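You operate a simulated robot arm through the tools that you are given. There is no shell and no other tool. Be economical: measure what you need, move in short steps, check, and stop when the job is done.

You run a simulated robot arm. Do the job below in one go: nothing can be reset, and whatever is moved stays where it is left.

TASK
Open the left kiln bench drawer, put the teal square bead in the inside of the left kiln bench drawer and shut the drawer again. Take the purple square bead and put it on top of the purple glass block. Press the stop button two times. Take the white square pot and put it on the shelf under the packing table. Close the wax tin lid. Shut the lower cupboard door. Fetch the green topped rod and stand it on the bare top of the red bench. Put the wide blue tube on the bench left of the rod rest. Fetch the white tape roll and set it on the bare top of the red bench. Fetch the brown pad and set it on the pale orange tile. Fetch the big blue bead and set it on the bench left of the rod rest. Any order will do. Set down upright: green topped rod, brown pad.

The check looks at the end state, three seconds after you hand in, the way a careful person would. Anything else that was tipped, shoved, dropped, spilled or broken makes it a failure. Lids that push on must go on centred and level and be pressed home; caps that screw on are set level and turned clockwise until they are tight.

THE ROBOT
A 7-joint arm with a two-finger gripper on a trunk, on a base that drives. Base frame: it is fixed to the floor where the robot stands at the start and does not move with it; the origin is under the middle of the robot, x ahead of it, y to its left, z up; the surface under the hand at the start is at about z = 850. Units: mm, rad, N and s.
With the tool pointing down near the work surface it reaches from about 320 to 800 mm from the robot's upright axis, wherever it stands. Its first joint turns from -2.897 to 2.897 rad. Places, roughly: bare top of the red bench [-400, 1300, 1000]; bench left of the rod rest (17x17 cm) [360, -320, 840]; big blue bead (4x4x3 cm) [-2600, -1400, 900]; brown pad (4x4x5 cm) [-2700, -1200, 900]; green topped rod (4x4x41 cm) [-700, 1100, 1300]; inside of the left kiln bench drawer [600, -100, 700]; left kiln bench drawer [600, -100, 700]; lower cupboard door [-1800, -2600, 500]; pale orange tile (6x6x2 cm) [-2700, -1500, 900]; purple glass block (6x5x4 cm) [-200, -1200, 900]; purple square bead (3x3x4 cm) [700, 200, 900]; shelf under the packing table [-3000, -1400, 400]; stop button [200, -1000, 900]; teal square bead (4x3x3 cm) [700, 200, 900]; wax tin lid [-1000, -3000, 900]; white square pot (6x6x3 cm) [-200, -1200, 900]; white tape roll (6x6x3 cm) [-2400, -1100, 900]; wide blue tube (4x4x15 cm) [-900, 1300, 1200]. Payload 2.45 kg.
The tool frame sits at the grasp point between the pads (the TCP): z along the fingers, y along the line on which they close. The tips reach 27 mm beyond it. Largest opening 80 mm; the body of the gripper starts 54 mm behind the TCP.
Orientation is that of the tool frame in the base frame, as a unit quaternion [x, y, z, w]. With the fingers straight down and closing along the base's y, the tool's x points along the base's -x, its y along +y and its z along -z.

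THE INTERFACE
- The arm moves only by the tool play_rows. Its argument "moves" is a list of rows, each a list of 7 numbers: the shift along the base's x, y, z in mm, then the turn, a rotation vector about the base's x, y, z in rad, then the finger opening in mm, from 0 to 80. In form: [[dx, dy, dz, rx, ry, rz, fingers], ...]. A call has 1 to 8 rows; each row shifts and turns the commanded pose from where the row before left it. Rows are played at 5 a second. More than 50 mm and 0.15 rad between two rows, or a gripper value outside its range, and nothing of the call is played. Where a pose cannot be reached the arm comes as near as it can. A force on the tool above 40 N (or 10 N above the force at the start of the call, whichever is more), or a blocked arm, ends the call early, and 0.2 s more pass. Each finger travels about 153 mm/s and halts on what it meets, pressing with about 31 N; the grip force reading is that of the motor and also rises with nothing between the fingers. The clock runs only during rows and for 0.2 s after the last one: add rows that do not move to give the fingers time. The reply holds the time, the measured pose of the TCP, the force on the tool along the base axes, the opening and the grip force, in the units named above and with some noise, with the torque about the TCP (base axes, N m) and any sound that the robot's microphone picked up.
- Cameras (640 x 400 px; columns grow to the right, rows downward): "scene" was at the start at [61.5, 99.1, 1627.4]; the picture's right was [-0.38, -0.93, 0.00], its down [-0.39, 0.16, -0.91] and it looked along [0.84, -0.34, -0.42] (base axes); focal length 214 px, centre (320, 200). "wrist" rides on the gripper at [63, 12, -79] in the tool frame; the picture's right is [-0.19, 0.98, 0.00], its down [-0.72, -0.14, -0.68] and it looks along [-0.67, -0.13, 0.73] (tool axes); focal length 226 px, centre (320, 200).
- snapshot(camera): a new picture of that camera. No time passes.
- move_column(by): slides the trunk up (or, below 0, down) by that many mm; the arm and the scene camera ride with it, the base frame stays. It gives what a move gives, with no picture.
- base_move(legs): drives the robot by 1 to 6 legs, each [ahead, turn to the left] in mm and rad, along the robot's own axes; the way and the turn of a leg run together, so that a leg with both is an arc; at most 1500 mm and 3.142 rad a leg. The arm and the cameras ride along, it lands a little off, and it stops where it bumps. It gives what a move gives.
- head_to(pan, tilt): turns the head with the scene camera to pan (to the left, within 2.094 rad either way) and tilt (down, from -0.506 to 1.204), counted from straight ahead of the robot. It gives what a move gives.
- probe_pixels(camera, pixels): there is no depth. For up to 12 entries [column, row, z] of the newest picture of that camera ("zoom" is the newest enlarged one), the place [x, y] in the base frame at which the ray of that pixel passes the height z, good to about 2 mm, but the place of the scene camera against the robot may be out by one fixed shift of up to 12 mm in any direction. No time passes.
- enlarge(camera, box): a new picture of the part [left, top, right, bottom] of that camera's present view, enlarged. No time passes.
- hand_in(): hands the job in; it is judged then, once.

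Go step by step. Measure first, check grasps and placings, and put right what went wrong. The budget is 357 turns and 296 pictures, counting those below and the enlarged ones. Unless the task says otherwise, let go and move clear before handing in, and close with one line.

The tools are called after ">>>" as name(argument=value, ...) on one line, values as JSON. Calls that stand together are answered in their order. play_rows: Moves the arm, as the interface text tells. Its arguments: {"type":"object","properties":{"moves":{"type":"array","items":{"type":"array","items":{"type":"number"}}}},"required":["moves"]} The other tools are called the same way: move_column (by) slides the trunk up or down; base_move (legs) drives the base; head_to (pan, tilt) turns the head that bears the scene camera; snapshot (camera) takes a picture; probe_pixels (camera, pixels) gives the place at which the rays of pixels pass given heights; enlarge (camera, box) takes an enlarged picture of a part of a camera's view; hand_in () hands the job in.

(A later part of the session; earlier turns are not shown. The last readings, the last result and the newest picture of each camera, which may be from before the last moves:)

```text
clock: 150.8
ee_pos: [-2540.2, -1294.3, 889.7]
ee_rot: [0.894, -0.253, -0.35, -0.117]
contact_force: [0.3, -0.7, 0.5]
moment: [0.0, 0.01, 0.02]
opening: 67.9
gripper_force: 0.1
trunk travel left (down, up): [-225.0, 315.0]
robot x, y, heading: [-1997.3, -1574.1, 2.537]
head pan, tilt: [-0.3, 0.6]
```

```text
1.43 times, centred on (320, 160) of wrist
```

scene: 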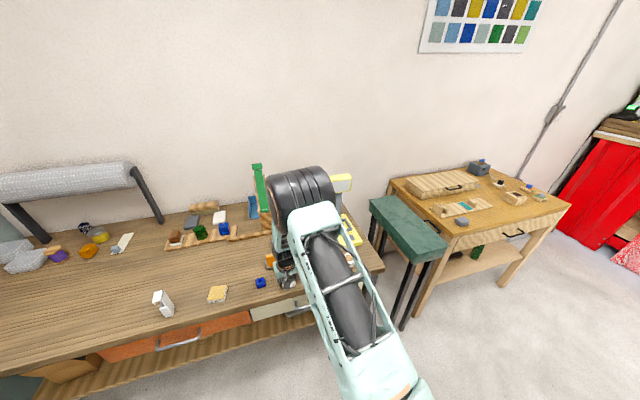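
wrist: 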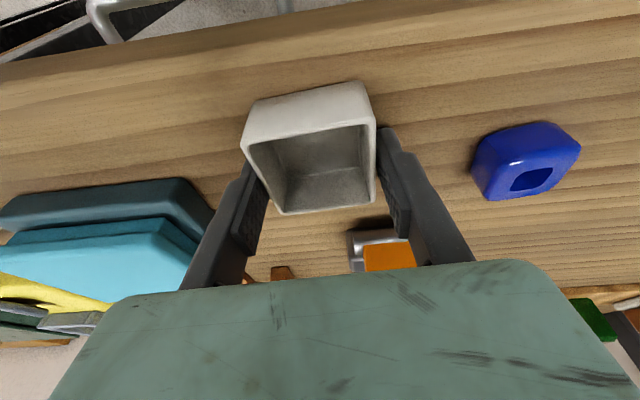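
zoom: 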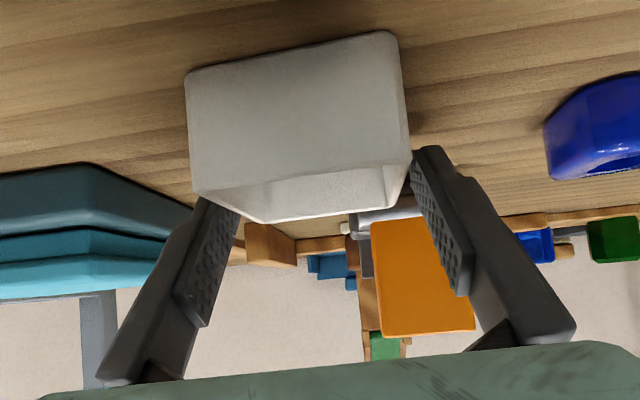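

>>> play_rows(moves=[[4, -2.8, -3, 0, 0, 0, 68], [4, -2.8, -3, 0, 0, 0, 68], [0, 0, 0, 0, 0, 0, 40], [0, 0, 0, 0, 0, 0, 40], [0, 0, 0, 0, 0, 0, 40]])

>>> play_rows(moves=[[0, 0, 15, 0, 0, 0, 40], [0, 0, 25, 0, 0, 0, 40], [0, 0, 30, 0, 0, 0, 40], [0, 0, 0, 0, 0, 0, 40]])

>>> snapshot(camera="wrist")

>>> enlarge(camera="scene", box=[220, 190, 380, 310])

```text
clock: 152.0
ee_pos: [-2532.5, -1300.6, 882.0]
ee_rot: [0.895, -0.253, -0.349, -0.116]
contact_force: [-0.1, -0.7, 1.0]
moment: [0.0, 0.04, 0.0]
opening: 51.0
gripper_force: 30.7
trunk travel left (down, up): [-225.0, 315.0]
robot x, y, heading: [-1993.3, -1574.3, 2.534]
head pan, tilt: [-0.3, 0.6]
```

```text
clock: 153.0
ee_pos: [-2532.8, -1301.2, 952.4]
ee_rot: [0.895, -0.252, -0.35, -0.116]
contact_force: [0.7, -0.3, -0.6]
moment: [-0.04, 0.0, -0.03]
opening: 51.5
gripper_force: 31.2
trunk travel left (down, up): [-225.0, 315.0]
robot x, y, heading: [-1990.4, -1575.3, 2.54]
head pan, tilt: [-0.3, 0.6]
```

```text
191 pictures are left
```

wrist: 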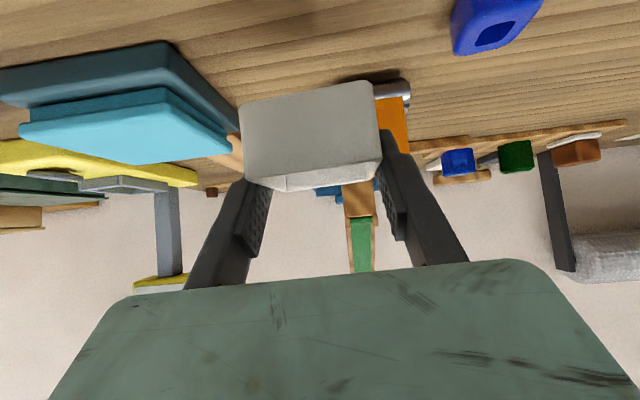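

```text
3.33 times, centred on (300, 250) of scene
```

zoom: 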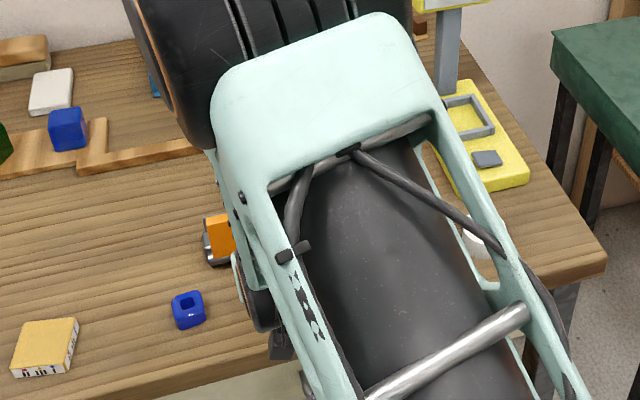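

Pot lifted level in the tilted grasp. Back the base off 220 mm, then lower the trunk fully.

>>> base_move(legs=[[-220, 0]])

>>> move_column(by=-225)

>>> snapshot(camera="scene")

>>> snapshot(camera="wrist")

```text
clock: 154.7
ee_pos: [-2350.4, -1427.0, 953.9]
ee_rot: [0.895, -0.253, -0.349, -0.117]
contact_force: [-0.5, -0.4, -0.7]
moment: [0.03, 0.03, -0.03]
opening: 50.9
gripper_force: 31.5
trunk travel left (down, up): [-225.0, 315.0]
robot x, y, heading: [-1810.2, -1700.0, 2.536]
head pan, tilt: [-0.3, 0.6]
```

```text
clock: 157.1
ee_pos: [-2350.4, -1427.4, 728.0]
ee_rot: [0.894, -0.253, -0.35, -0.117]
contact_force: [-0.1, 0.3, -0.5]
moment: [0.02, 0.04, -0.03]
opening: 51.3
gripper_force: 31.0
trunk travel left (down, up): [0.0, 540.0]
robot x, y, heading: [-1812.3, -1700.4, 2.535]
head pan, tilt: [-0.3, 0.6]
```

```text
189 pictures are left
```

scene: 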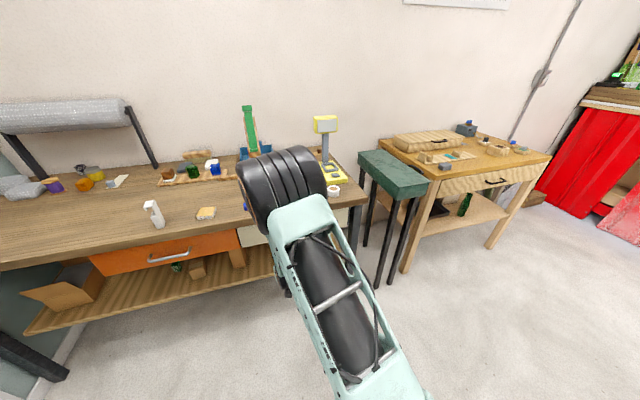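

```text
188 pictures are left
```

wrist: 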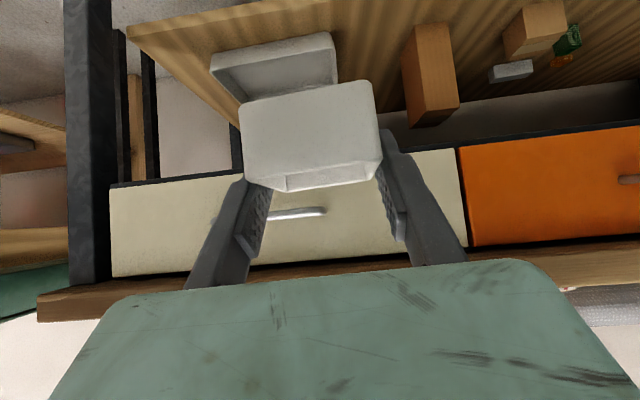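

>>> enlarge(camera="scene", box=[10, 200, 290, 350])

>>> probe_pixels(camera="zoom", pixels=[[40, 300, 400], [600, 170, 400], [300, 240, 400], [40, 300, 380], [600, 170, 380], [330, 215, 400], [520, 180, 400], [380, 170, 400], [230, 215, 400]])

>>> probe_pixels(camera="wrist", pixels=[[130, 30, 400], [335, 5, 400], [435, 125, 400], [400, 60, 400], [340, 80, 420], [430, 40, 420], [450, 30, 400], [530, 60, 400]])

```text
2.29 times, centred on (150, 275) of scene
```

zoom: 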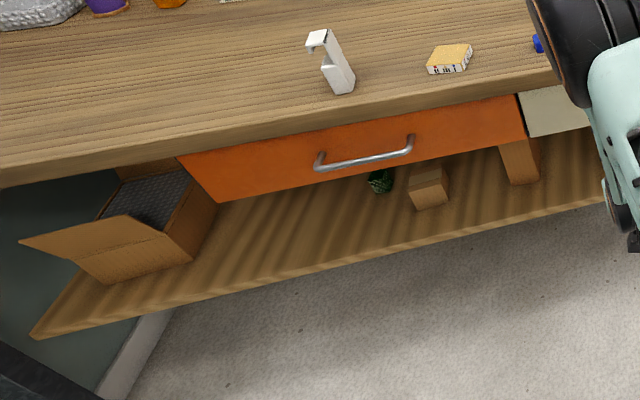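

```text
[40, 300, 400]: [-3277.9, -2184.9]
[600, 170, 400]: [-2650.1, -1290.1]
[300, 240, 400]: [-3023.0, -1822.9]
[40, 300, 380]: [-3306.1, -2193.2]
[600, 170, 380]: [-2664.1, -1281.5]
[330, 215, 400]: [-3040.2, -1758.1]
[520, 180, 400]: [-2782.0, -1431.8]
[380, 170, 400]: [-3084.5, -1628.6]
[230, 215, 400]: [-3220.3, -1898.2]
```

```text
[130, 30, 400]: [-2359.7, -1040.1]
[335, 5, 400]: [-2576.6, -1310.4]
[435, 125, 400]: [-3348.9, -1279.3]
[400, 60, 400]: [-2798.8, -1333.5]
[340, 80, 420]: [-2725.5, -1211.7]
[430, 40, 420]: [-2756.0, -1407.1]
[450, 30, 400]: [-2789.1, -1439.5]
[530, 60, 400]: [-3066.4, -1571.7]
```

The shelf has a tray, two wood blocks and a box on it with gaps between. Lower the arm for a closer look at the gap.

>>> play_rows(moves=[[-5, -7, -45, 0, 0, 0, 40], [-10, -14, -45, 0, 0, 0, 40], [-20, -29, -30, 0, 0, 0, 40], [-20, -29, -30, 0, 0, 0, 40], [-20, -29, -20, 0, 0, 0, 40], [0, 0, -20, 0, 0, 0, 40]])

>>> snapshot(camera="wrist")

```text
clock: 158.5
ee_pos: [-2426.3, -1537.4, 535.7]
ee_rot: [0.894, -0.253, -0.35, -0.117]
contact_force: [0.6, -0.6, -1.4]
moment: [-0.03, 0.03, 0.02]
opening: 51.4
gripper_force: 30.8
trunk travel left (down, up): [0.0, 540.0]
robot x, y, heading: [-1814.9, -1702.9, 2.529]
head pan, tilt: [-0.3, 0.6]
```

```text
186 pictures are left
```

wrist: 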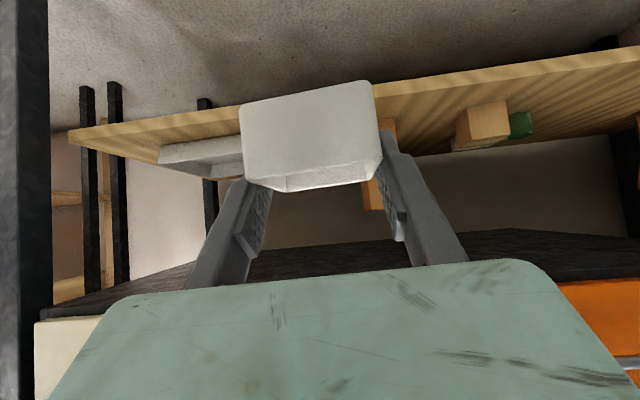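

>>> probe_pixels(camera="wrist", pixels=[[68, 131, 400], [68, 131, 390], [68, 131, 410], [68, 131, 420], [158, 150, 410], [520, 135, 410], [455, 148, 410], [510, 130, 410], [640, 50, 410], [540, 130, 410], [600, 120, 410]])

```text
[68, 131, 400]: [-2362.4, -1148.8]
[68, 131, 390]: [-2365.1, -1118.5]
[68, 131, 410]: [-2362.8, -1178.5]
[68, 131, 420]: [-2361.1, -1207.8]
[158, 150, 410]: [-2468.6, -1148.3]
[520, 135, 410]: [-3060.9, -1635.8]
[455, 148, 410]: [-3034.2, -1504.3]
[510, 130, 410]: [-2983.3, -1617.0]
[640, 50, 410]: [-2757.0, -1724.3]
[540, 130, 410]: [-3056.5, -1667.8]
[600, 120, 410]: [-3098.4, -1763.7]
```

>>> probe_pixels(camera="wrist", pixels=[[520, 112, 345], [500, 140, 345], [455, 145, 345], [380, 118, 345], [430, 150, 345], [640, 68, 345], [430, 90, 345], [540, 130, 345], [240, 110, 345], [160, 148, 345], [600, 100, 345], [560, 110, 345]])

>>> enlarge(camera="wrist", box=[360, 40, 640, 215])

```text
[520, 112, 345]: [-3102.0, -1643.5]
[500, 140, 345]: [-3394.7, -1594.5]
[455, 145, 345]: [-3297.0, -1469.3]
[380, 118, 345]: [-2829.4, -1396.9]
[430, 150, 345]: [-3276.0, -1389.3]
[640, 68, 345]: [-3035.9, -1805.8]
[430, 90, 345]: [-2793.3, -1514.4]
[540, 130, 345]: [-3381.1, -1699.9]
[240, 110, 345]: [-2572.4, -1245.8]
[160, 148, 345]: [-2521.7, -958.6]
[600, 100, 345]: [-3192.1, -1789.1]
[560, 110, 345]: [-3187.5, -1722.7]
```

```text
2.29 times, centred on (500, 128) of wrist
```

zoom: 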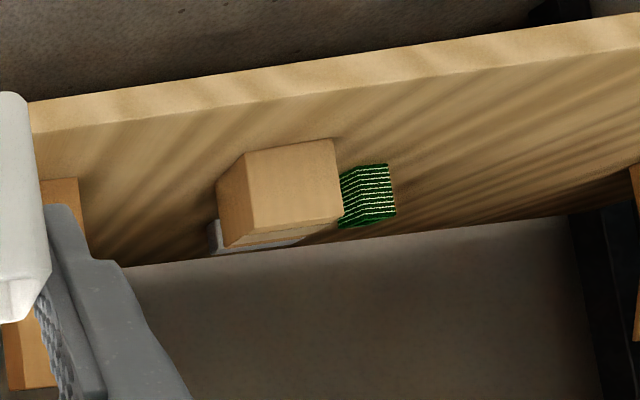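

There is a free gap (about 170 mm) between the two wood blocks on the shelf. I need to stand further left: turn right, back up 390, turn left again.

>>> base_move(legs=[[0, -1.57], [-390, 0], [0, 1.57]])

>>> snapshot(camera="wrist")

>>> snapshot(camera="scene")

```text
clock: 168.8
ee_pos: [-2649.1, -1840.8, 537.5]
ee_rot: [0.89, -0.266, -0.348, -0.122]
contact_force: [-0.1, 0.0, -1.1]
moment: [0.01, 0.01, 0.02]
opening: 51.2
gripper_force: 31.2
trunk travel left (down, up): [0.0, 540.0]
robot x, y, heading: [-2037.5, -2026.0, 2.506]
head pan, tilt: [-0.3, 0.6]
```

```text
184 pictures are left
```

wrist: 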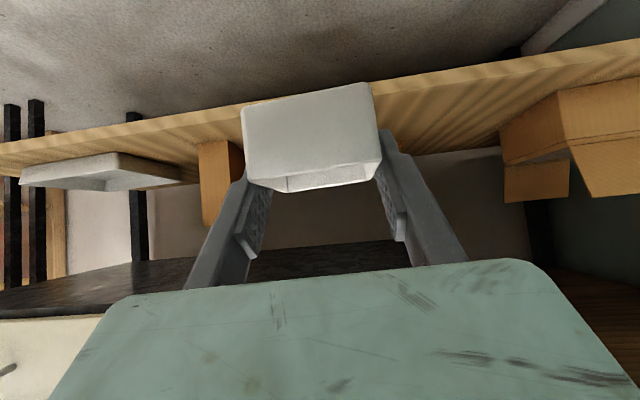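

```text
183 pictures are left
```

scene: 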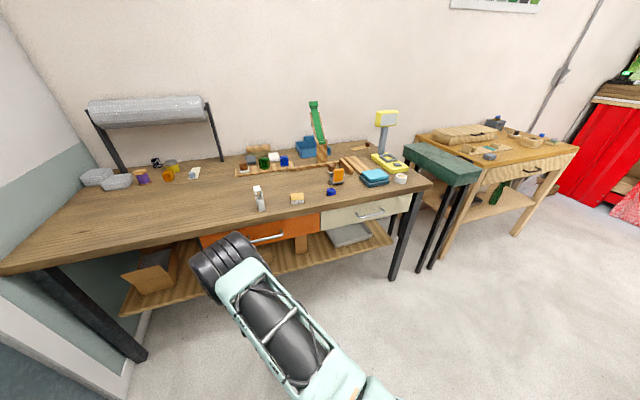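

>>> play_rows(moves=[[-22, -32, 0, 0, 0, 0.03, 40], [-22, -32, 0, 0, 0, 0, 40], [-22, -32, 0, 0, 0, 0, 40], [0, 0, 0, 0, 0, 0, 40]])

>>> snapshot(camera="wrist")

>>> probe_pixels(camera="wrist", pixels=[[320, 100, 345], [240, 110, 345]])

```text
clock: 169.8
ee_pos: [-2715.5, -1935.5, 536.0]
ee_rot: [0.895, -0.252, -0.35, -0.116]
contact_force: [-0.4, -0.1, -1.0]
moment: [-0.02, 0.02, -0.01]
opening: 51.2
gripper_force: 31.5
trunk travel left (down, up): [0.0, 540.0]
robot x, y, heading: [-2040.8, -2023.3, 2.508]
head pan, tilt: [-0.3, 0.6]
```

```text
182 pictures are left
```

wrist: 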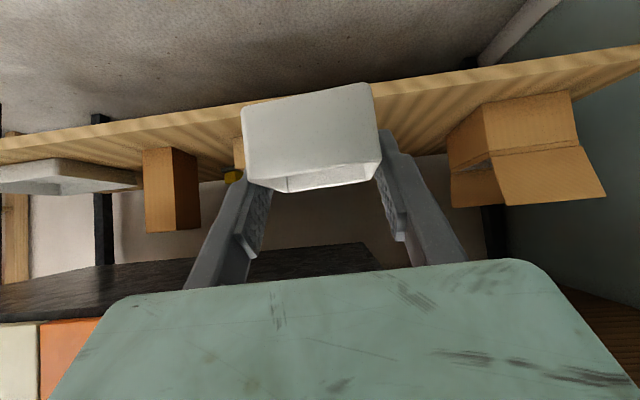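

```text
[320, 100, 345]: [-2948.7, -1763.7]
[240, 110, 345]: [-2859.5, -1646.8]
```

>>> probe_pixels(camera="wrist", pixels=[[485, 108, 345], [452, 135, 345], [570, 95, 345], [243, 140, 345], [200, 155, 345], [145, 150, 345]])

```text
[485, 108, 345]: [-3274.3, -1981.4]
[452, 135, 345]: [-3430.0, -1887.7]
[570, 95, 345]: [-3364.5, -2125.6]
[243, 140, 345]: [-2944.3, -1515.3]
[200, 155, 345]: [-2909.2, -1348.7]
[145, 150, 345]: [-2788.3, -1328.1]
```

>>> enlarge(camera="scene", box=[100, 200, 400, 360])

>>> probe_pixels(camera="wrist", pixels=[[430, 84, 345], [430, 84, 375], [430, 84, 400], [240, 108, 375], [240, 108, 400]])

```text
2.13 times, centred on (250, 280) of scene
```

zoom: 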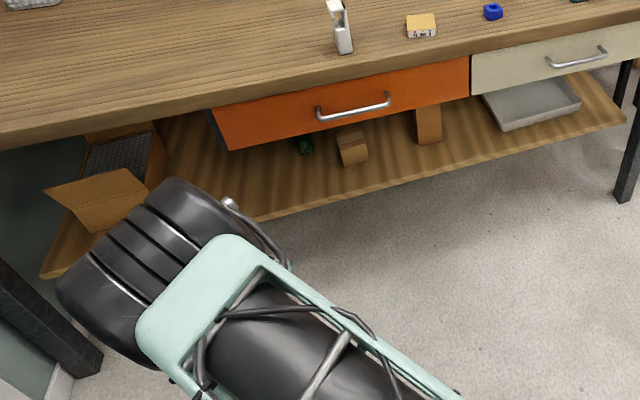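

```text
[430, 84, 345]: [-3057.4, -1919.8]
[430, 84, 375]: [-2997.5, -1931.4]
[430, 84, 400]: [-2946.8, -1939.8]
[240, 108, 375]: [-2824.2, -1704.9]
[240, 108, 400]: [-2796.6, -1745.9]
```

>>> probe_pixels(camera="zoom", pixels=[[350, 197, 345], [350, 197, 375], [350, 197, 400], [600, 128, 345], [600, 128, 375], [600, 128, 400]])

```text
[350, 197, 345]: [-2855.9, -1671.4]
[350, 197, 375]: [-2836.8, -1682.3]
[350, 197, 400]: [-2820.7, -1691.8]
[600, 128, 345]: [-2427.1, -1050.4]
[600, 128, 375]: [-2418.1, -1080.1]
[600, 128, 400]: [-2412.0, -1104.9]
```

Scene and wrist agree on the shelf top at about z 367, front edge n≈-1395. Lower to TCP 415, then drive forward under the table.

>>> play_rows(moves=[[0, 0, -40, 0, 0, 0, 40], [0, 0, -40, 0, 0, 0, 40], [0, 0, -40, 0, 0, 0, 40], [0, 0, 0, 0, 0, 0, 40]])

>>> base_move(legs=[[200, 0]])

>>> snapshot(camera="wrist")

>>> snapshot(camera="scene")

```text
clock: 170.8
ee_pos: [-2716.9, -1934.1, 417.7]
ee_rot: [0.895, -0.253, -0.349, -0.117]
contact_force: [0.2, 0.0, -0.9]
moment: [0.0, 0.02, -0.02]
opening: 51.0
gripper_force: 31.3
trunk travel left (down, up): [0.0, 540.0]
robot x, y, heading: [-2040.3, -2021.7, 2.511]
head pan, tilt: [-0.3, 0.6]
```

```text
clock: 172.4
ee_pos: [-2879.3, -1818.1, 417.2]
ee_rot: [0.896, -0.25, -0.35, -0.116]
contact_force: [0.3, 0.0, -1.1]
moment: [0.02, 0.0, 0.03]
opening: 50.9
gripper_force: 31.0
trunk travel left (down, up): [0.0, 540.0]
robot x, y, heading: [-2203.6, -1905.4, 2.51]
head pan, tilt: [-0.3, 0.6]
```

```text
180 pictures are left
```

wrist: 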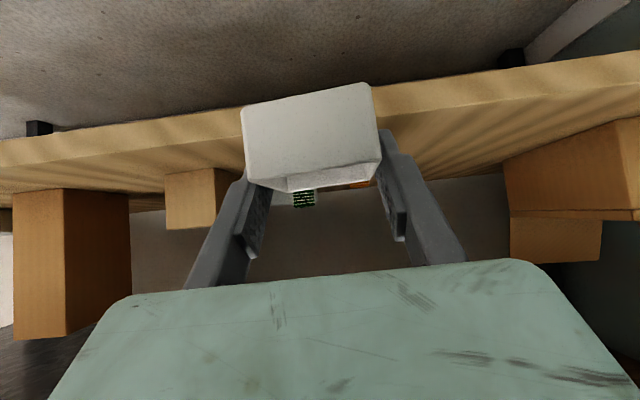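

```text
179 pictures are left
```

scene: 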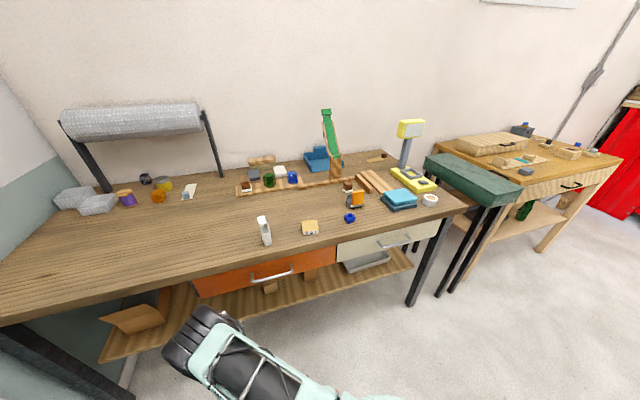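

>>> probe_pixels(camera="wrist", pixels=[[305, 190, 375], [305, 207, 367], [165, 172, 367], [228, 165, 367], [505, 165, 367], [310, 100, 367], [420, 140, 367], [420, 160, 367]])

```text
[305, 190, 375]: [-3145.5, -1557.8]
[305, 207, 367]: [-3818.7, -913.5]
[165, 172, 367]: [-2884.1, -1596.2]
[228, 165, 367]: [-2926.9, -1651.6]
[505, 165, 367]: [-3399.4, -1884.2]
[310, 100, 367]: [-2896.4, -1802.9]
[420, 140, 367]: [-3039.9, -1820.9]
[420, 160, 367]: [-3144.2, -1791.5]
```

>>> base_move(legs=[[95, 0]])

>>> play_rows(moves=[[0, 0, -6, 0, 0, 0, 40], [0, 0, -4, 0, 0, 0, 40], [0, 0, -4, 0, 0, 0, 40], [0, 0, -3, 0, 0, 0, 40], [0, 0, -3, 0, 0, 0, 40]])

>>> snapshot(camera="wrist")

```text
clock: 173.5
ee_pos: [-2956.6, -1764.2, 417.6]
ee_rot: [0.895, -0.249, -0.351, -0.115]
contact_force: [0.2, -0.3, -1.1]
moment: [0.01, 0.01, 0.01]
opening: 50.9
gripper_force: 31.3
trunk travel left (down, up): [0.0, 540.0]
robot x, y, heading: [-2277.9, -1847.8, 2.513]
head pan, tilt: [-0.3, 0.6]
```

```text
clock: 174.7
ee_pos: [-2955.3, -1763.0, 397.2]
ee_rot: [0.895, -0.25, -0.35, -0.116]
contact_force: [-0.1, -0.6, -0.4]
moment: [0.0, 0.02, 0.0]
opening: 51.0
gripper_force: 30.9
trunk travel left (down, up): [0.0, 540.0]
robot x, y, heading: [-2280.8, -1847.6, 2.511]
head pan, tilt: [-0.3, 0.6]
```

```text
178 pictures are left
```

wrist: 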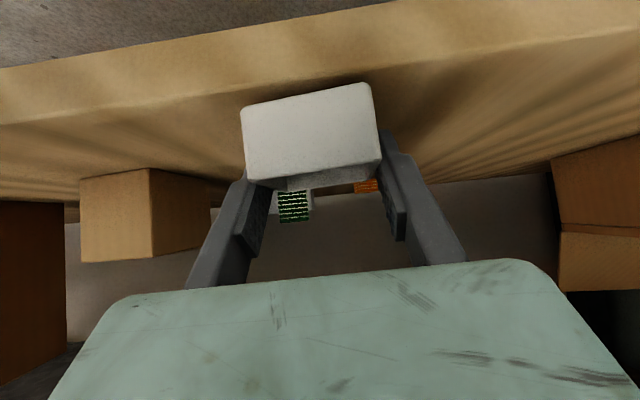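

>>> play_rows(moves=[[0, 0, -3, 0, 0, 0, 40], [0, 0, -3, 0, 0, 0, 40], [0, 0, -3, 0, 0, 0, 40], [0, 0, -3, 0, 0, 0, 40], [0, 0, -3, 0, 0, 0, 40], [0, 0, -3, 0, 0, 0, 40]])

>>> snapshot(camera="wrist")

```text
clock: 175.7
ee_pos: [-2960.8, -1762.3, 391.8]
ee_rot: [0.893, -0.249, -0.356, -0.115]
contact_force: [0.6, -0.5, 17.3]
moment: [-0.49, 0.04, 0.02]
opening: 51.3
gripper_force: 31.4
trunk travel left (down, up): [0.0, 540.0]
robot x, y, heading: [-2280.4, -1846.4, 2.512]
head pan, tilt: [-0.3, 0.6]
stopped in row 5: the force on the tool passed its limit at 45 N (the readings are from after the stop); the commanded pose is now the measured one
```

```text
177 pictures are left
```

wrist: 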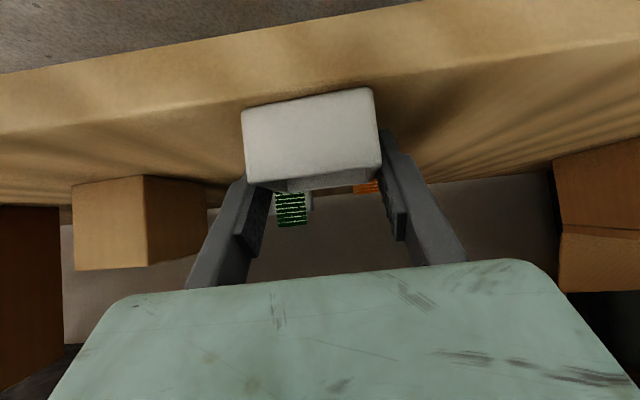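

Contact at about 388. The pot front is close to the shelf lip; lift a little and go 35 mm deeper before setting down.

>>> play_rows(moves=[[0, 0, 8, 0, 0, 0, 40], [-14, 10, 0, 0, 0, 0, 40], [-15, 10, 0, 0, 0, 0, 40], [0, 0, -4, 0, 0, 0, 40], [0, 0, -3, 0, 0, 0, 40], [0, 0, -3, 0, 0, 0, 40], [0, 0, -2, 0, 0, 0, 40]])

>>> snapshot(camera="wrist")

```text
clock: 177.3
ee_pos: [-2992.4, -1742.2, 391.1]
ee_rot: [0.892, -0.25, -0.359, -0.114]
contact_force: [-1.6, 1.1, 12.2]
moment: [-0.44, -0.04, -0.06]
opening: 51.1
gripper_force: 31.5
trunk travel left (down, up): [0.0, 540.0]
robot x, y, heading: [-2280.1, -1848.5, 2.512]
head pan, tilt: [-0.3, 0.6]
stopped in row 7: the force on the tool passed its limit at 42 N (the readings are from after the stop); the commanded pose is now the measured one
```

```text
176 pictures are left
```

wrist: 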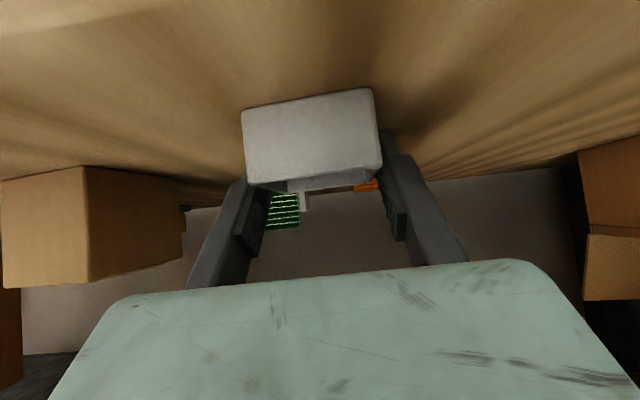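

>>> play_rows(moves=[[0, 0, 1.5, 0, 0, 0, 58], [0, 0, 1, 0, 0, 0, 66], [0, 0, 2, 0, 0, 0, 66], [0, 0, 0, 0, 0, 0, 66], [8, -5.6, 6, 0, 0, 0, 66], [16, -11, 14, 0, 0, 0, 66], [20, -14, 18, 0, 0, 0, 66]])

>>> snapshot(camera="wrist")

```text
clock: 178.9
ee_pos: [-2945.8, -1773.3, 430.3]
ee_rot: [0.893, -0.249, -0.357, -0.115]
contact_force: [-0.5, -0.3, 0.0]
moment: [-0.03, 0.0, 0.01]
opening: 65.9
gripper_force: 0.1
trunk travel left (down, up): [0.0, 540.0]
robot x, y, heading: [-2282.3, -1849.6, 2.513]
head pan, tilt: [-0.3, 0.6]
```

```text
175 pictures are left
```

wrist: 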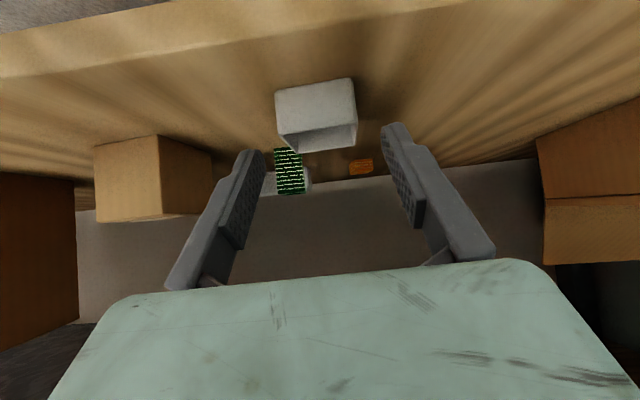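

Pot stands on the shelf. Back out straight, raise the trunk and the arm.

>>> base_move(legs=[[-330, 0]])

>>> move_column(by=225)

>>> play_rows(moves=[[0, 0, 48, 0, 0, 0, 70], [0, 0, 48, -0.085, -0.124, 0, 80], [0, 0, 48, -0.085, -0.124, 0, 80], [0, 0, 48, -0.085, -0.124, 0, 80], [0, 0, 48, -0.085, -0.124, 0, 80], [0, 0, 48, -0.085, -0.124, 0, 80], [0, 0, 48, 0, 0, 0, 80], [0, 0, 48, 0, 0, 0, 80]])

>>> snapshot(camera="scene")

```text
clock: 181.1
ee_pos: [-2681.2, -1969.4, 429.3]
ee_rot: [0.894, -0.248, -0.356, -0.115]
contact_force: [-0.4, -0.2, -0.3]
moment: [0.04, 0.01, 0.0]
opening: 65.6
gripper_force: 0.1
trunk travel left (down, up): [0.0, 540.0]
robot x, y, heading: [-2014.0, -2041.6, 2.516]
head pan, tilt: [-0.3, 0.6]
```

```text
clock: 183.5
ee_pos: [-2682.2, -1970.0, 654.5]
ee_rot: [0.894, -0.248, -0.356, -0.115]
contact_force: [0.7, -0.3, 1.2]
moment: [-0.03, 0.03, 0.03]
opening: 66.3
gripper_force: 0.1
trunk travel left (down, up): [-225.0, 315.0]
robot x, y, heading: [-2015.3, -2038.3, 2.519]
head pan, tilt: [-0.3, 0.6]
```

```text
clock: 185.3
ee_pos: [-2680.3, -1969.3, 1037.7]
ee_rot: [0.963, -0.27, -0.009, 0.004]
contact_force: [-0.3, -0.9, -0.1]
moment: [-0.01, -0.02, 0.01]
opening: 79.9
gripper_force: 0.1
trunk travel left (down, up): [-225.0, 315.0]
robot x, y, heading: [-2013.5, -2042.2, 2.518]
head pan, tilt: [-0.3, 0.6]
```

```text
174 pictures are left
```

scene: 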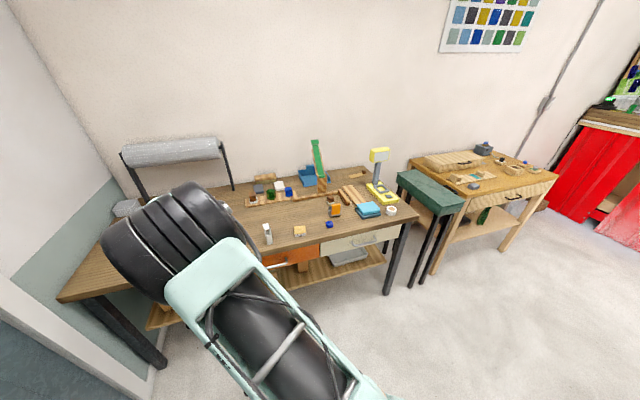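

>>> play_rows(moves=[[26, 38, 15, 0, 0, 0, 80], [26, 38, 15, 0, 0, 0, 80], [26, 38, 15, 0, 0, 0, 80], [26, 38, 15, 0, 0, 0, 80], [26, 38, 0, 0, 0, 0, 80], [26, 38, 0, 0, 0, 0, 80], [26, 38, 0, 0, 0, 0, 80], [26, 38, 0, 0, 0, 0, 80]])

>>> play_rows(moves=[[26, 38, 0, 0, 0, 0, 80], [26, 38, 0, 0, 0, 0, 80], [26, 38, 0, 0, 0, 0, 80], [26, 38, 0, 0, 0, 0, 80]])

>>> base_move(legs=[[340, 0.03]])

>>> snapshot(camera="wrist")

>>> snapshot(camera="scene")

```text
clock: 187.1
ee_pos: [-2472.7, -1663.5, 1098.0]
ee_rot: [0.963, -0.271, -0.009, 0.003]
contact_force: [-0.6, 1.2, -0.5]
moment: [0.01, 0.01, -0.01]
opening: 80.0
gripper_force: 0.1
trunk travel left (down, up): [-225.0, 315.0]
robot x, y, heading: [-2015.4, -2039.9, 2.518]
head pan, tilt: [-0.3, 0.6]
```

```text
clock: 188.1
ee_pos: [-2367.0, -1509.4, 1098.7]
ee_rot: [0.963, -0.27, -0.01, 0.003]
contact_force: [0.4, 0.4, 0.6]
moment: [-0.02, 0.03, -0.02]
opening: 80.1
gripper_force: 0.0
trunk travel left (down, up): [-225.0, 315.0]
robot x, y, heading: [-2016.0, -2038.3, 2.518]
head pan, tilt: [-0.3, 0.6]
```

```text
clock: 190.3
ee_pos: [-2668.8, -1328.7, 1097.8]
ee_rot: [0.967, -0.255, -0.009, 0.004]
contact_force: [-0.1, 0.3, -0.4]
moment: [-0.03, 0.03, 0.01]
opening: 79.9
gripper_force: 0.0
trunk travel left (down, up): [-225.0, 315.0]
robot x, y, heading: [-2292.4, -1846.3, 2.548]
head pan, tilt: [-0.3, 0.6]
```

```text
173 pictures are left
```

wrist: 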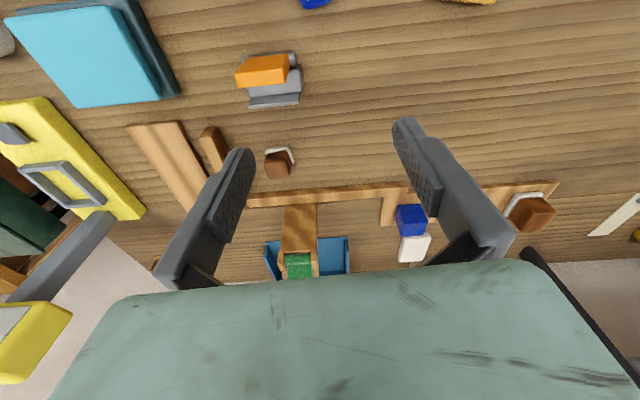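

```text
172 pictures are left
```

scene: 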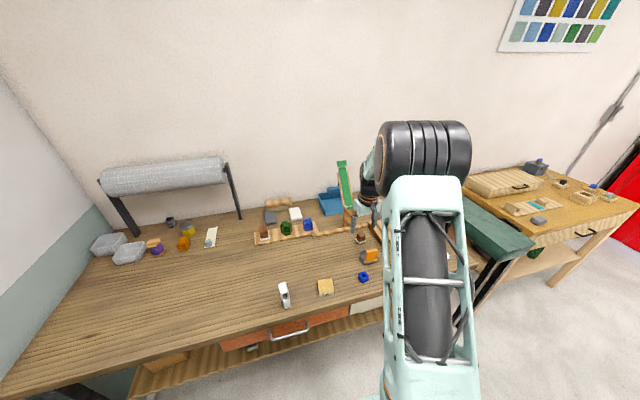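

>>> probe_pixels(camera="wrist", pixels=[[280, 165, 895], [530, 213, 895], [278, 150, 870], [262, 70, 880]])

>>> enlarge(camera="wrist", box=[220, 30, 380, 200])

>>> enlarge(camera="wrist", box=[380, 170, 580, 270])

```text
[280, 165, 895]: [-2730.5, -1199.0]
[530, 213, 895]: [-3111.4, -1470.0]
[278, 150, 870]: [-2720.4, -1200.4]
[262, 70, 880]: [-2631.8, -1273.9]
```

```text
2.35 times, centred on (300, 115) of wrist
```

zoom: 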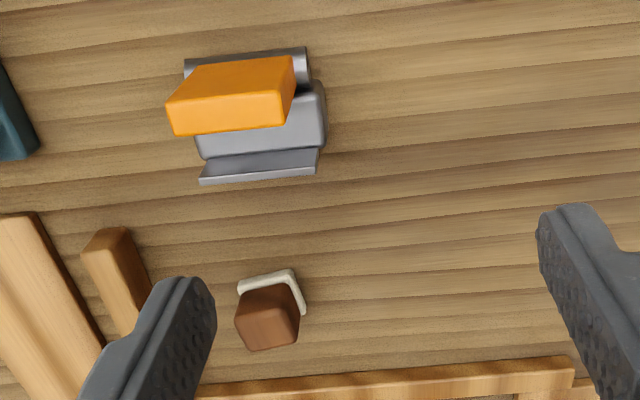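

```text
3.20 times, centred on (480, 220) of wrist
```

zoom: 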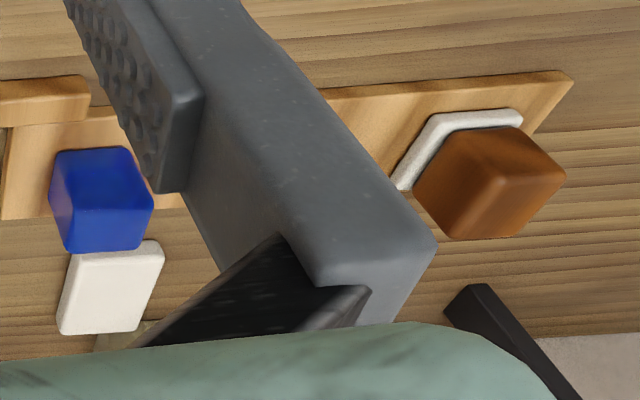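

The brown pad with its white base is at (-2728,-1200) (zoom (268,315)). Hover over it.

>>> play_rows(moves=[[-25, 43, -15, 0, 0, 0, 80], [-25, 43, -25, 0, 0, 0, 80], [-10, 42, -25, 0, 0, 0, 80], [0, 0, -30, 0, 0, 0, 70], [0, 0, 0, 0, 0, 0, 70]])

>>> snapshot(camera="wrist")

>>> enlarge(camera="wrist", box=[240, 30, 400, 180])

```text
refused: row 1 steps farther than a row can; nothing moved
```

```text
169 pictures are left
```

wrist: 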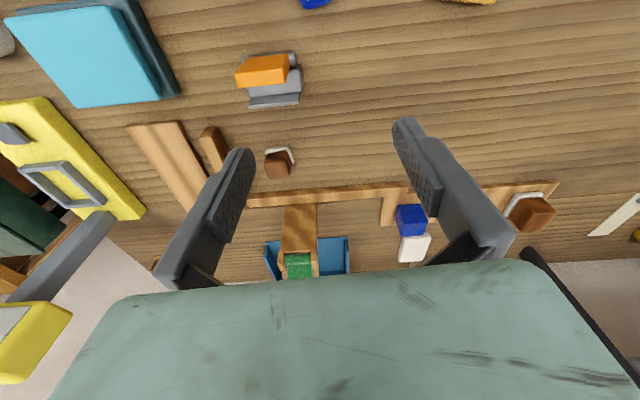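

```text
2.67 times, centred on (320, 105) of wrist
```

zoom: 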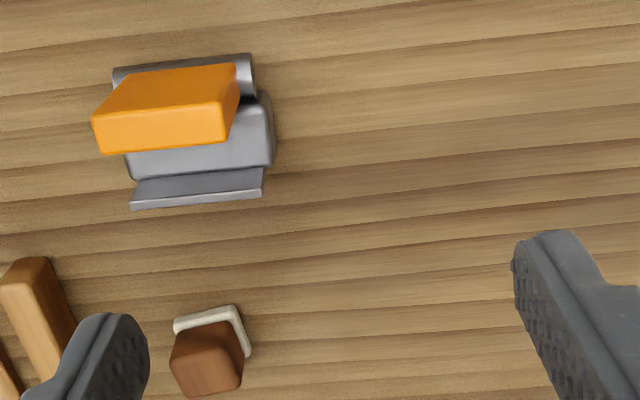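

>>> play_rows(moves=[[-18, 38, -15, 0, 0, 0, 80], [-18, 38, -20, 0, 0, 0, 80], [-18, 38, -20, 0, 0, 0, 80], [-6, 14, -30, 0, 0, 0, 70], [0, 0, -15, 0, 0, 0, 70], [0, 0, 0, 0, 0, 0, 70]])

>>> enlarge(camera="wrist", box=[230, 20, 410, 180])

>>> probe_pixels(camera="zoom", pixels=[[300, 200, 900], [300, 200, 870]])

```text
clock: 191.7
ee_pos: [-2726.5, -1200.2, 996.1]
ee_rot: [0.967, -0.254, -0.01, 0.003]
contact_force: [0.2, 0.6, 0.2]
moment: [-0.03, 0.04, 0.03]
opening: 69.7
gripper_force: 0.0
trunk travel left (down, up): [-225.0, 315.0]
robot x, y, heading: [-2293.1, -1846.8, 2.556]
head pan, tilt: [-0.3, 0.6]
```

```text
2.50 times, centred on (320, 100) of wrist
```

zoom: 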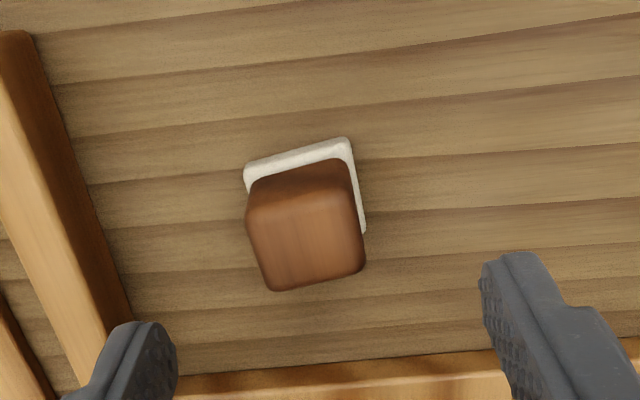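

```text
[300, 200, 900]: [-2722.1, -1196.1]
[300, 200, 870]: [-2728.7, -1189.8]
```

>>> probe_pixels(camera="zoom", pixels=[[248, 222, 900], [350, 196, 900], [365, 265, 900], [272, 291, 900], [308, 243, 900], [245, 168, 860], [348, 140, 860], [365, 233, 860], [308, 243, 890]])

```text
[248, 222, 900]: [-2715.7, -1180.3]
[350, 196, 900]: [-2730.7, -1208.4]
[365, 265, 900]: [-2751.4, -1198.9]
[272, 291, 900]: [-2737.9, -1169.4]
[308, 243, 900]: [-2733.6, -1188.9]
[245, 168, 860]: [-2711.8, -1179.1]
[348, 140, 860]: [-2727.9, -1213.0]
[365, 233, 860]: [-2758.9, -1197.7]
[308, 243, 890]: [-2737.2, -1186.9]
```

Pad centre (-2735,-1189), side direction -2.01 rad. Align and descend to grasp.

>>> play_rows(moves=[[-8.5, 11, -20, 0, 0, 0.076, 62], [0, 0, -30, 0, 0, 0, 62], [0, 0, -30, 0, 0, 0, 62], [0, 0, -20, 0, 0, 0, 62], [0, 0, 0, 0, 0, 0, 62]])

>>> snapshot(camera="wrist")

```text
clock: 192.9
ee_pos: [-2737.0, -1188.3, 896.4]
ee_rot: [0.976, -0.216, -0.009, 0.004]
contact_force: [-0.4, 0.4, 0.8]
moment: [-0.02, 0.03, -0.03]
opening: 62.1
gripper_force: 0.0
trunk travel left (down, up): [-225.0, 315.0]
robot x, y, heading: [-2297.0, -1845.7, 2.551]
head pan, tilt: [-0.3, 0.6]
```

```text
166 pictures are left
```

wrist: 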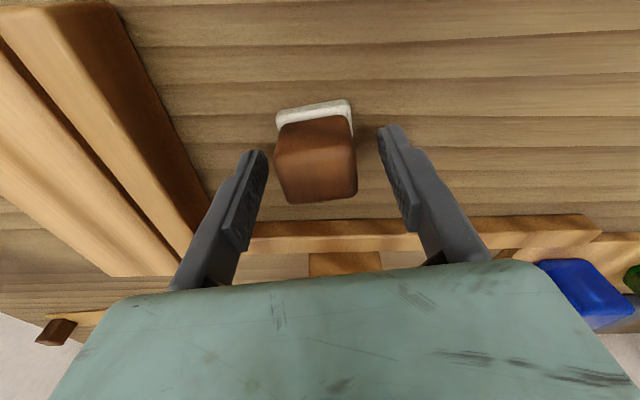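

Well placed between the fingers. Close and lift.

>>> play_rows(moves=[[0, 0, 0, 0, 0, 0, 25], [0, 0, 0, 0, 0, 0, 25], [0, 0, 0, 0, 0, 0, 25], [0, 0, 15, 0, 0, 0, 25], [0, 0, 40, 0, 0, 0, 25], [0, 0, 40, 0, 0, 0, 25], [0, 0, 40, 0, 0, 0, 25]])

>>> snapshot(camera="wrist")

```text
clock: 194.5
ee_pos: [-2737.6, -1191.4, 1031.8]
ee_rot: [0.976, -0.217, -0.01, 0.004]
contact_force: [0.5, 0.2, -1.1]
moment: [0.03, -0.01, 0.0]
opening: 34.8
gripper_force: 31.5
trunk travel left (down, up): [-225.0, 315.0]
robot x, y, heading: [-2292.2, -1842.3, 2.553]
head pan, tilt: [-0.3, 0.6]
```

```text
165 pictures are left
```

wrist: 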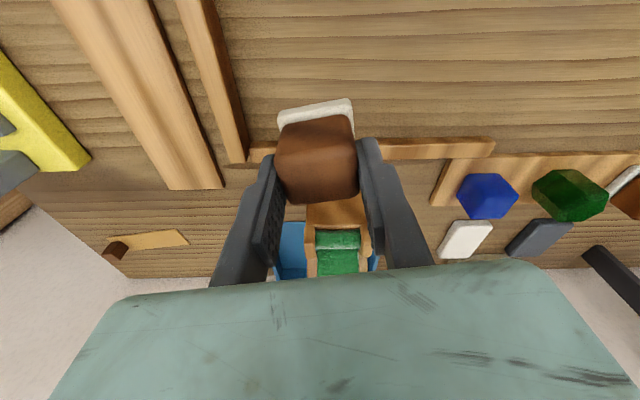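

Pad held. Carry it over the pale orange tile.

>>> play_rows(moves=[[5, -43, 5, 0, 0, 0, 25], [5, -45, 0, 0, 0, 0, 25], [5, -45, 0, 0, 0, 0, 25], [5, -45, 0, 0, 0, 0, 25], [5, -45, 0, 0, 0, 0, 25], [5, -45, 0, 0, 0, 0, 25], [5, -40, 0, 0, 0, 0, 25], [0, 0, 0, 0, 0, 0, 25]])

>>> snapshot(camera="wrist")

>>> enlarge(camera="wrist", box=[240, 0, 440, 150])

```text
clock: 196.3
ee_pos: [-2701.5, -1498.8, 1036.7]
ee_rot: [0.976, -0.216, -0.01, 0.005]
contact_force: [0.0, 0.2, -0.3]
moment: [0.01, -0.01, -0.01]
opening: 35.0
gripper_force: 31.1
trunk travel left (down, up): [-225.0, 315.0]
robot x, y, heading: [-2295.6, -1845.7, 2.558]
head pan, tilt: [-0.3, 0.6]
```

```text
164 pictures are left
```

wrist: 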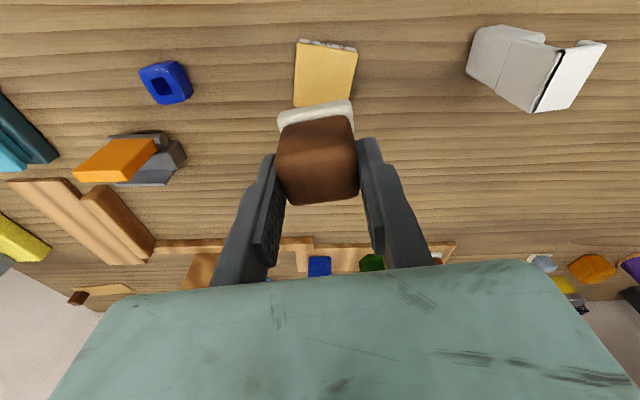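

```text
2.67 times, centred on (340, 75) of wrist
```

zoom: 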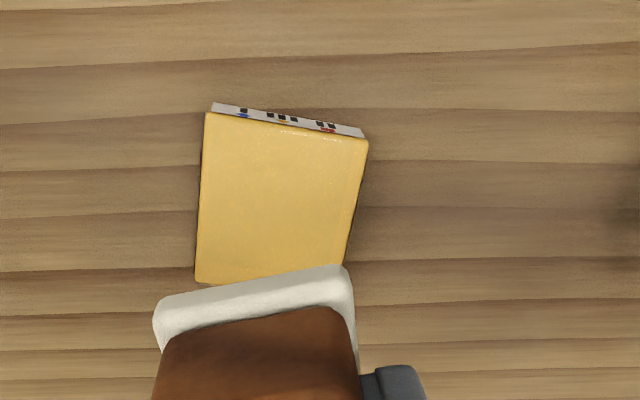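

>>> probe_pixels(camera="zoom", pixels=[[207, 113, 873], [367, 141, 873], [195, 282, 873], [213, 105, 857], [365, 131, 857], [345, 265, 873]])

```text
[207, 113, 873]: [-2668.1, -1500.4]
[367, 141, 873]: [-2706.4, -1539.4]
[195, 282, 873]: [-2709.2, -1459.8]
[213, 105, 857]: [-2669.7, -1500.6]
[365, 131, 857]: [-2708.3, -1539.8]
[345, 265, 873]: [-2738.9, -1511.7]
```

Tile centre (-2708,-1500), yaw -2.345. Turn to match and lower.

>>> play_rows(moves=[[-5.5, -1, -20, 0, 0, -0.11, 25], [0, 0, -30, 0, 0, -0.11, 25], [0, 0, -30, 0, 0, -0.11, 25], [0, 0, -30, 0, 0, 0, 25], [0, 0, 0, 0, 0, 0, 25]])

>>> snapshot(camera="wrist")

```text
clock: 197.5
ee_pos: [-2706.9, -1498.0, 926.9]
ee_rot: [0.928, -0.373, -0.01, 0.002]
contact_force: [-0.2, -0.7, -0.3]
moment: [0.03, 0.0, -0.01]
opening: 35.0
gripper_force: 30.7
trunk travel left (down, up): [-225.0, 315.0]
robot x, y, heading: [-2296.2, -1846.2, 2.552]
head pan, tilt: [-0.3, 0.6]
```

```text
162 pictures are left
```

wrist: 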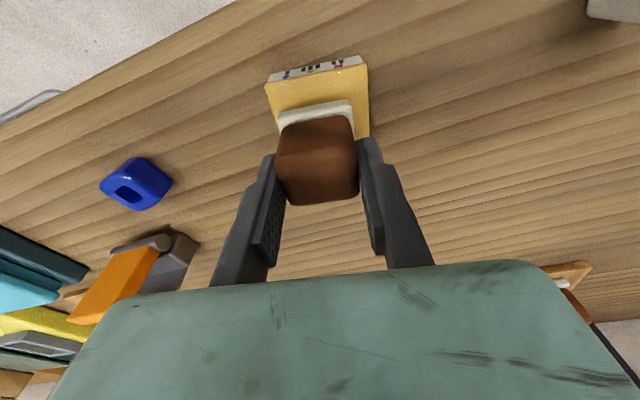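

>>> play_rows(moves=[[0, 0, -4, 0, 0, 0, 25], [0, 0, -3, 0, 0, 0, 25], [0, 0, -2, 0, 0, 0, 25], [0, 0, -2, 0, 0, 0, 25], [0, 0, -2, 0, 0, 0, 25], [0, 0, -2, 0, 0, 0, 25]])

>>> snapshot(camera="wrist")

```text
clock: 198.9
ee_pos: [-2706.6, -1497.7, 915.2]
ee_rot: [0.927, -0.375, -0.012, 0.002]
contact_force: [1.7, -2.2, 32.5]
moment: [-0.03, -0.51, 0.02]
opening: 34.9
gripper_force: 31.5
trunk travel left (down, up): [-225.0, 315.0]
robot x, y, heading: [-2294.8, -1844.9, 2.546]
head pan, tilt: [-0.3, 0.6]
```

```text
161 pictures are left
```

wrist: 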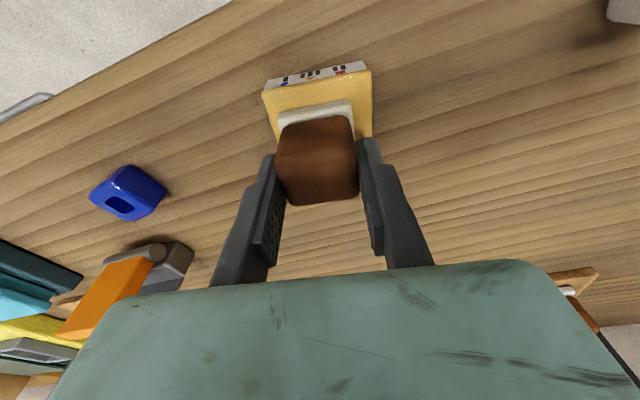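

>>> probe_pixels(camera="wrist", pixels=[[264, 93, 873], [371, 71, 873], [278, 118, 876], [350, 99, 876]])

```text
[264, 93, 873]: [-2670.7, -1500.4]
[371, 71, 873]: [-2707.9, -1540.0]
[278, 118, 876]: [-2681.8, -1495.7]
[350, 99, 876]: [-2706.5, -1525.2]
```

Pad base sits about 10 mm inside the tile's front edge: centred. Release and lift.

>>> play_rows(moves=[[0, 0, 2.5, 0, 0, 0, 25], [0, 0, 0, 0, 0, 0, 50], [0, 0, 0, 0, 0, 0, 55], [0, 0, 10, 0, 0, 0, 55], [0, 0, 40, 0, 0, 0, 60], [0, 0, 45, 0, 0, 0, 70]])

>>> snapshot(camera="wrist")

```text
clock: 200.3
ee_pos: [-2704.6, -1496.7, 1012.7]
ee_rot: [0.927, -0.375, -0.011, 0.003]
contact_force: [0.3, -0.4, 0.0]
moment: [0.02, 0.04, 0.04]
opening: 69.8
gripper_force: 0.1
trunk travel left (down, up): [-225.0, 315.0]
robot x, y, heading: [-2294.1, -1844.5, 2.553]
head pan, tilt: [-0.3, 0.6]
```

```text
160 pictures are left
```

wrist: 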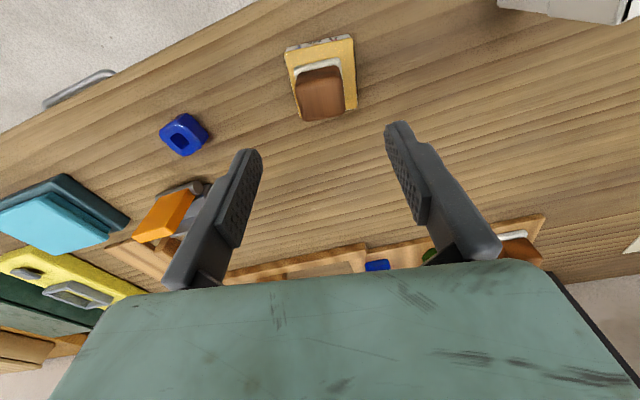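

Pad stands on the tile. Now the cupboard and lid: retract the arm and drive round to face the cupboard.

>>> play_rows(moves=[[20, -20, 30, 0, 0, 0, 70], [38, -26, 10, 0, 0, 0, 40], [38, -26, 10, 0, 0, 0, 10], [30, -22, 10, 0, 0, 0, 0], [0, 0, 0, 0, 0, 0, 0]])

>>> base_move(legs=[[-260, 0], [0, -1.57], [470, 0], [0, -1.57], [500, 0], [0, -1.2]])

>>> snapshot(camera="scene")

>>> snapshot(camera="wrist")

```text
clock: 201.5
ee_pos: [-2581.2, -1593.4, 1070.8]
ee_rot: [0.927, -0.374, -0.011, 0.002]
contact_force: [-0.5, 0.0, 0.6]
moment: [-0.05, 0.0, 0.0]
opening: 0.0
gripper_force: 30.3
trunk travel left (down, up): [-225.0, 315.0]
robot x, y, heading: [-2295.7, -1842.1, 2.548]
head pan, tilt: [-0.3, 0.6]
```

```text
clock: 219.3
ee_pos: [-1545.0, -2263.2, 1070.5]
ee_rot: [0.84, 0.543, -0.005, 0.01]
contact_force: [-0.4, 0.3, 0.7]
moment: [0.01, -0.01, -0.02]
opening: 0.0
gripper_force: 30.2
trunk travel left (down, up): [-225.0, 315.0]
robot x, y, heading: [-1403.5, -1908.9, -1.819]
head pan, tilt: [-0.3, 0.6]
```

```text
159 pictures are left
```

scene: 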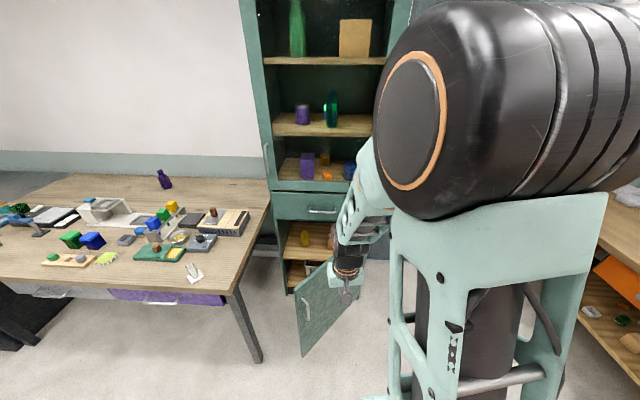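

```text
158 pictures are left
```

wrist: 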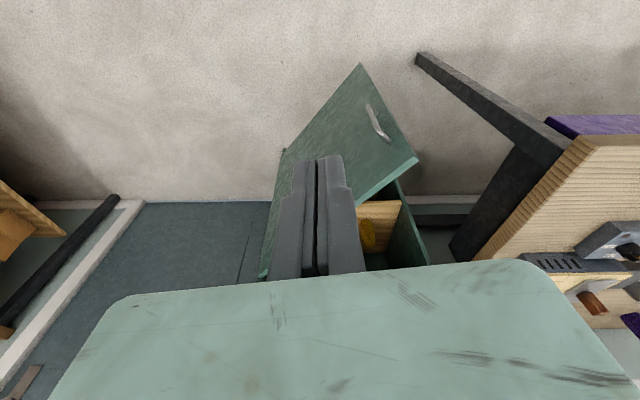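

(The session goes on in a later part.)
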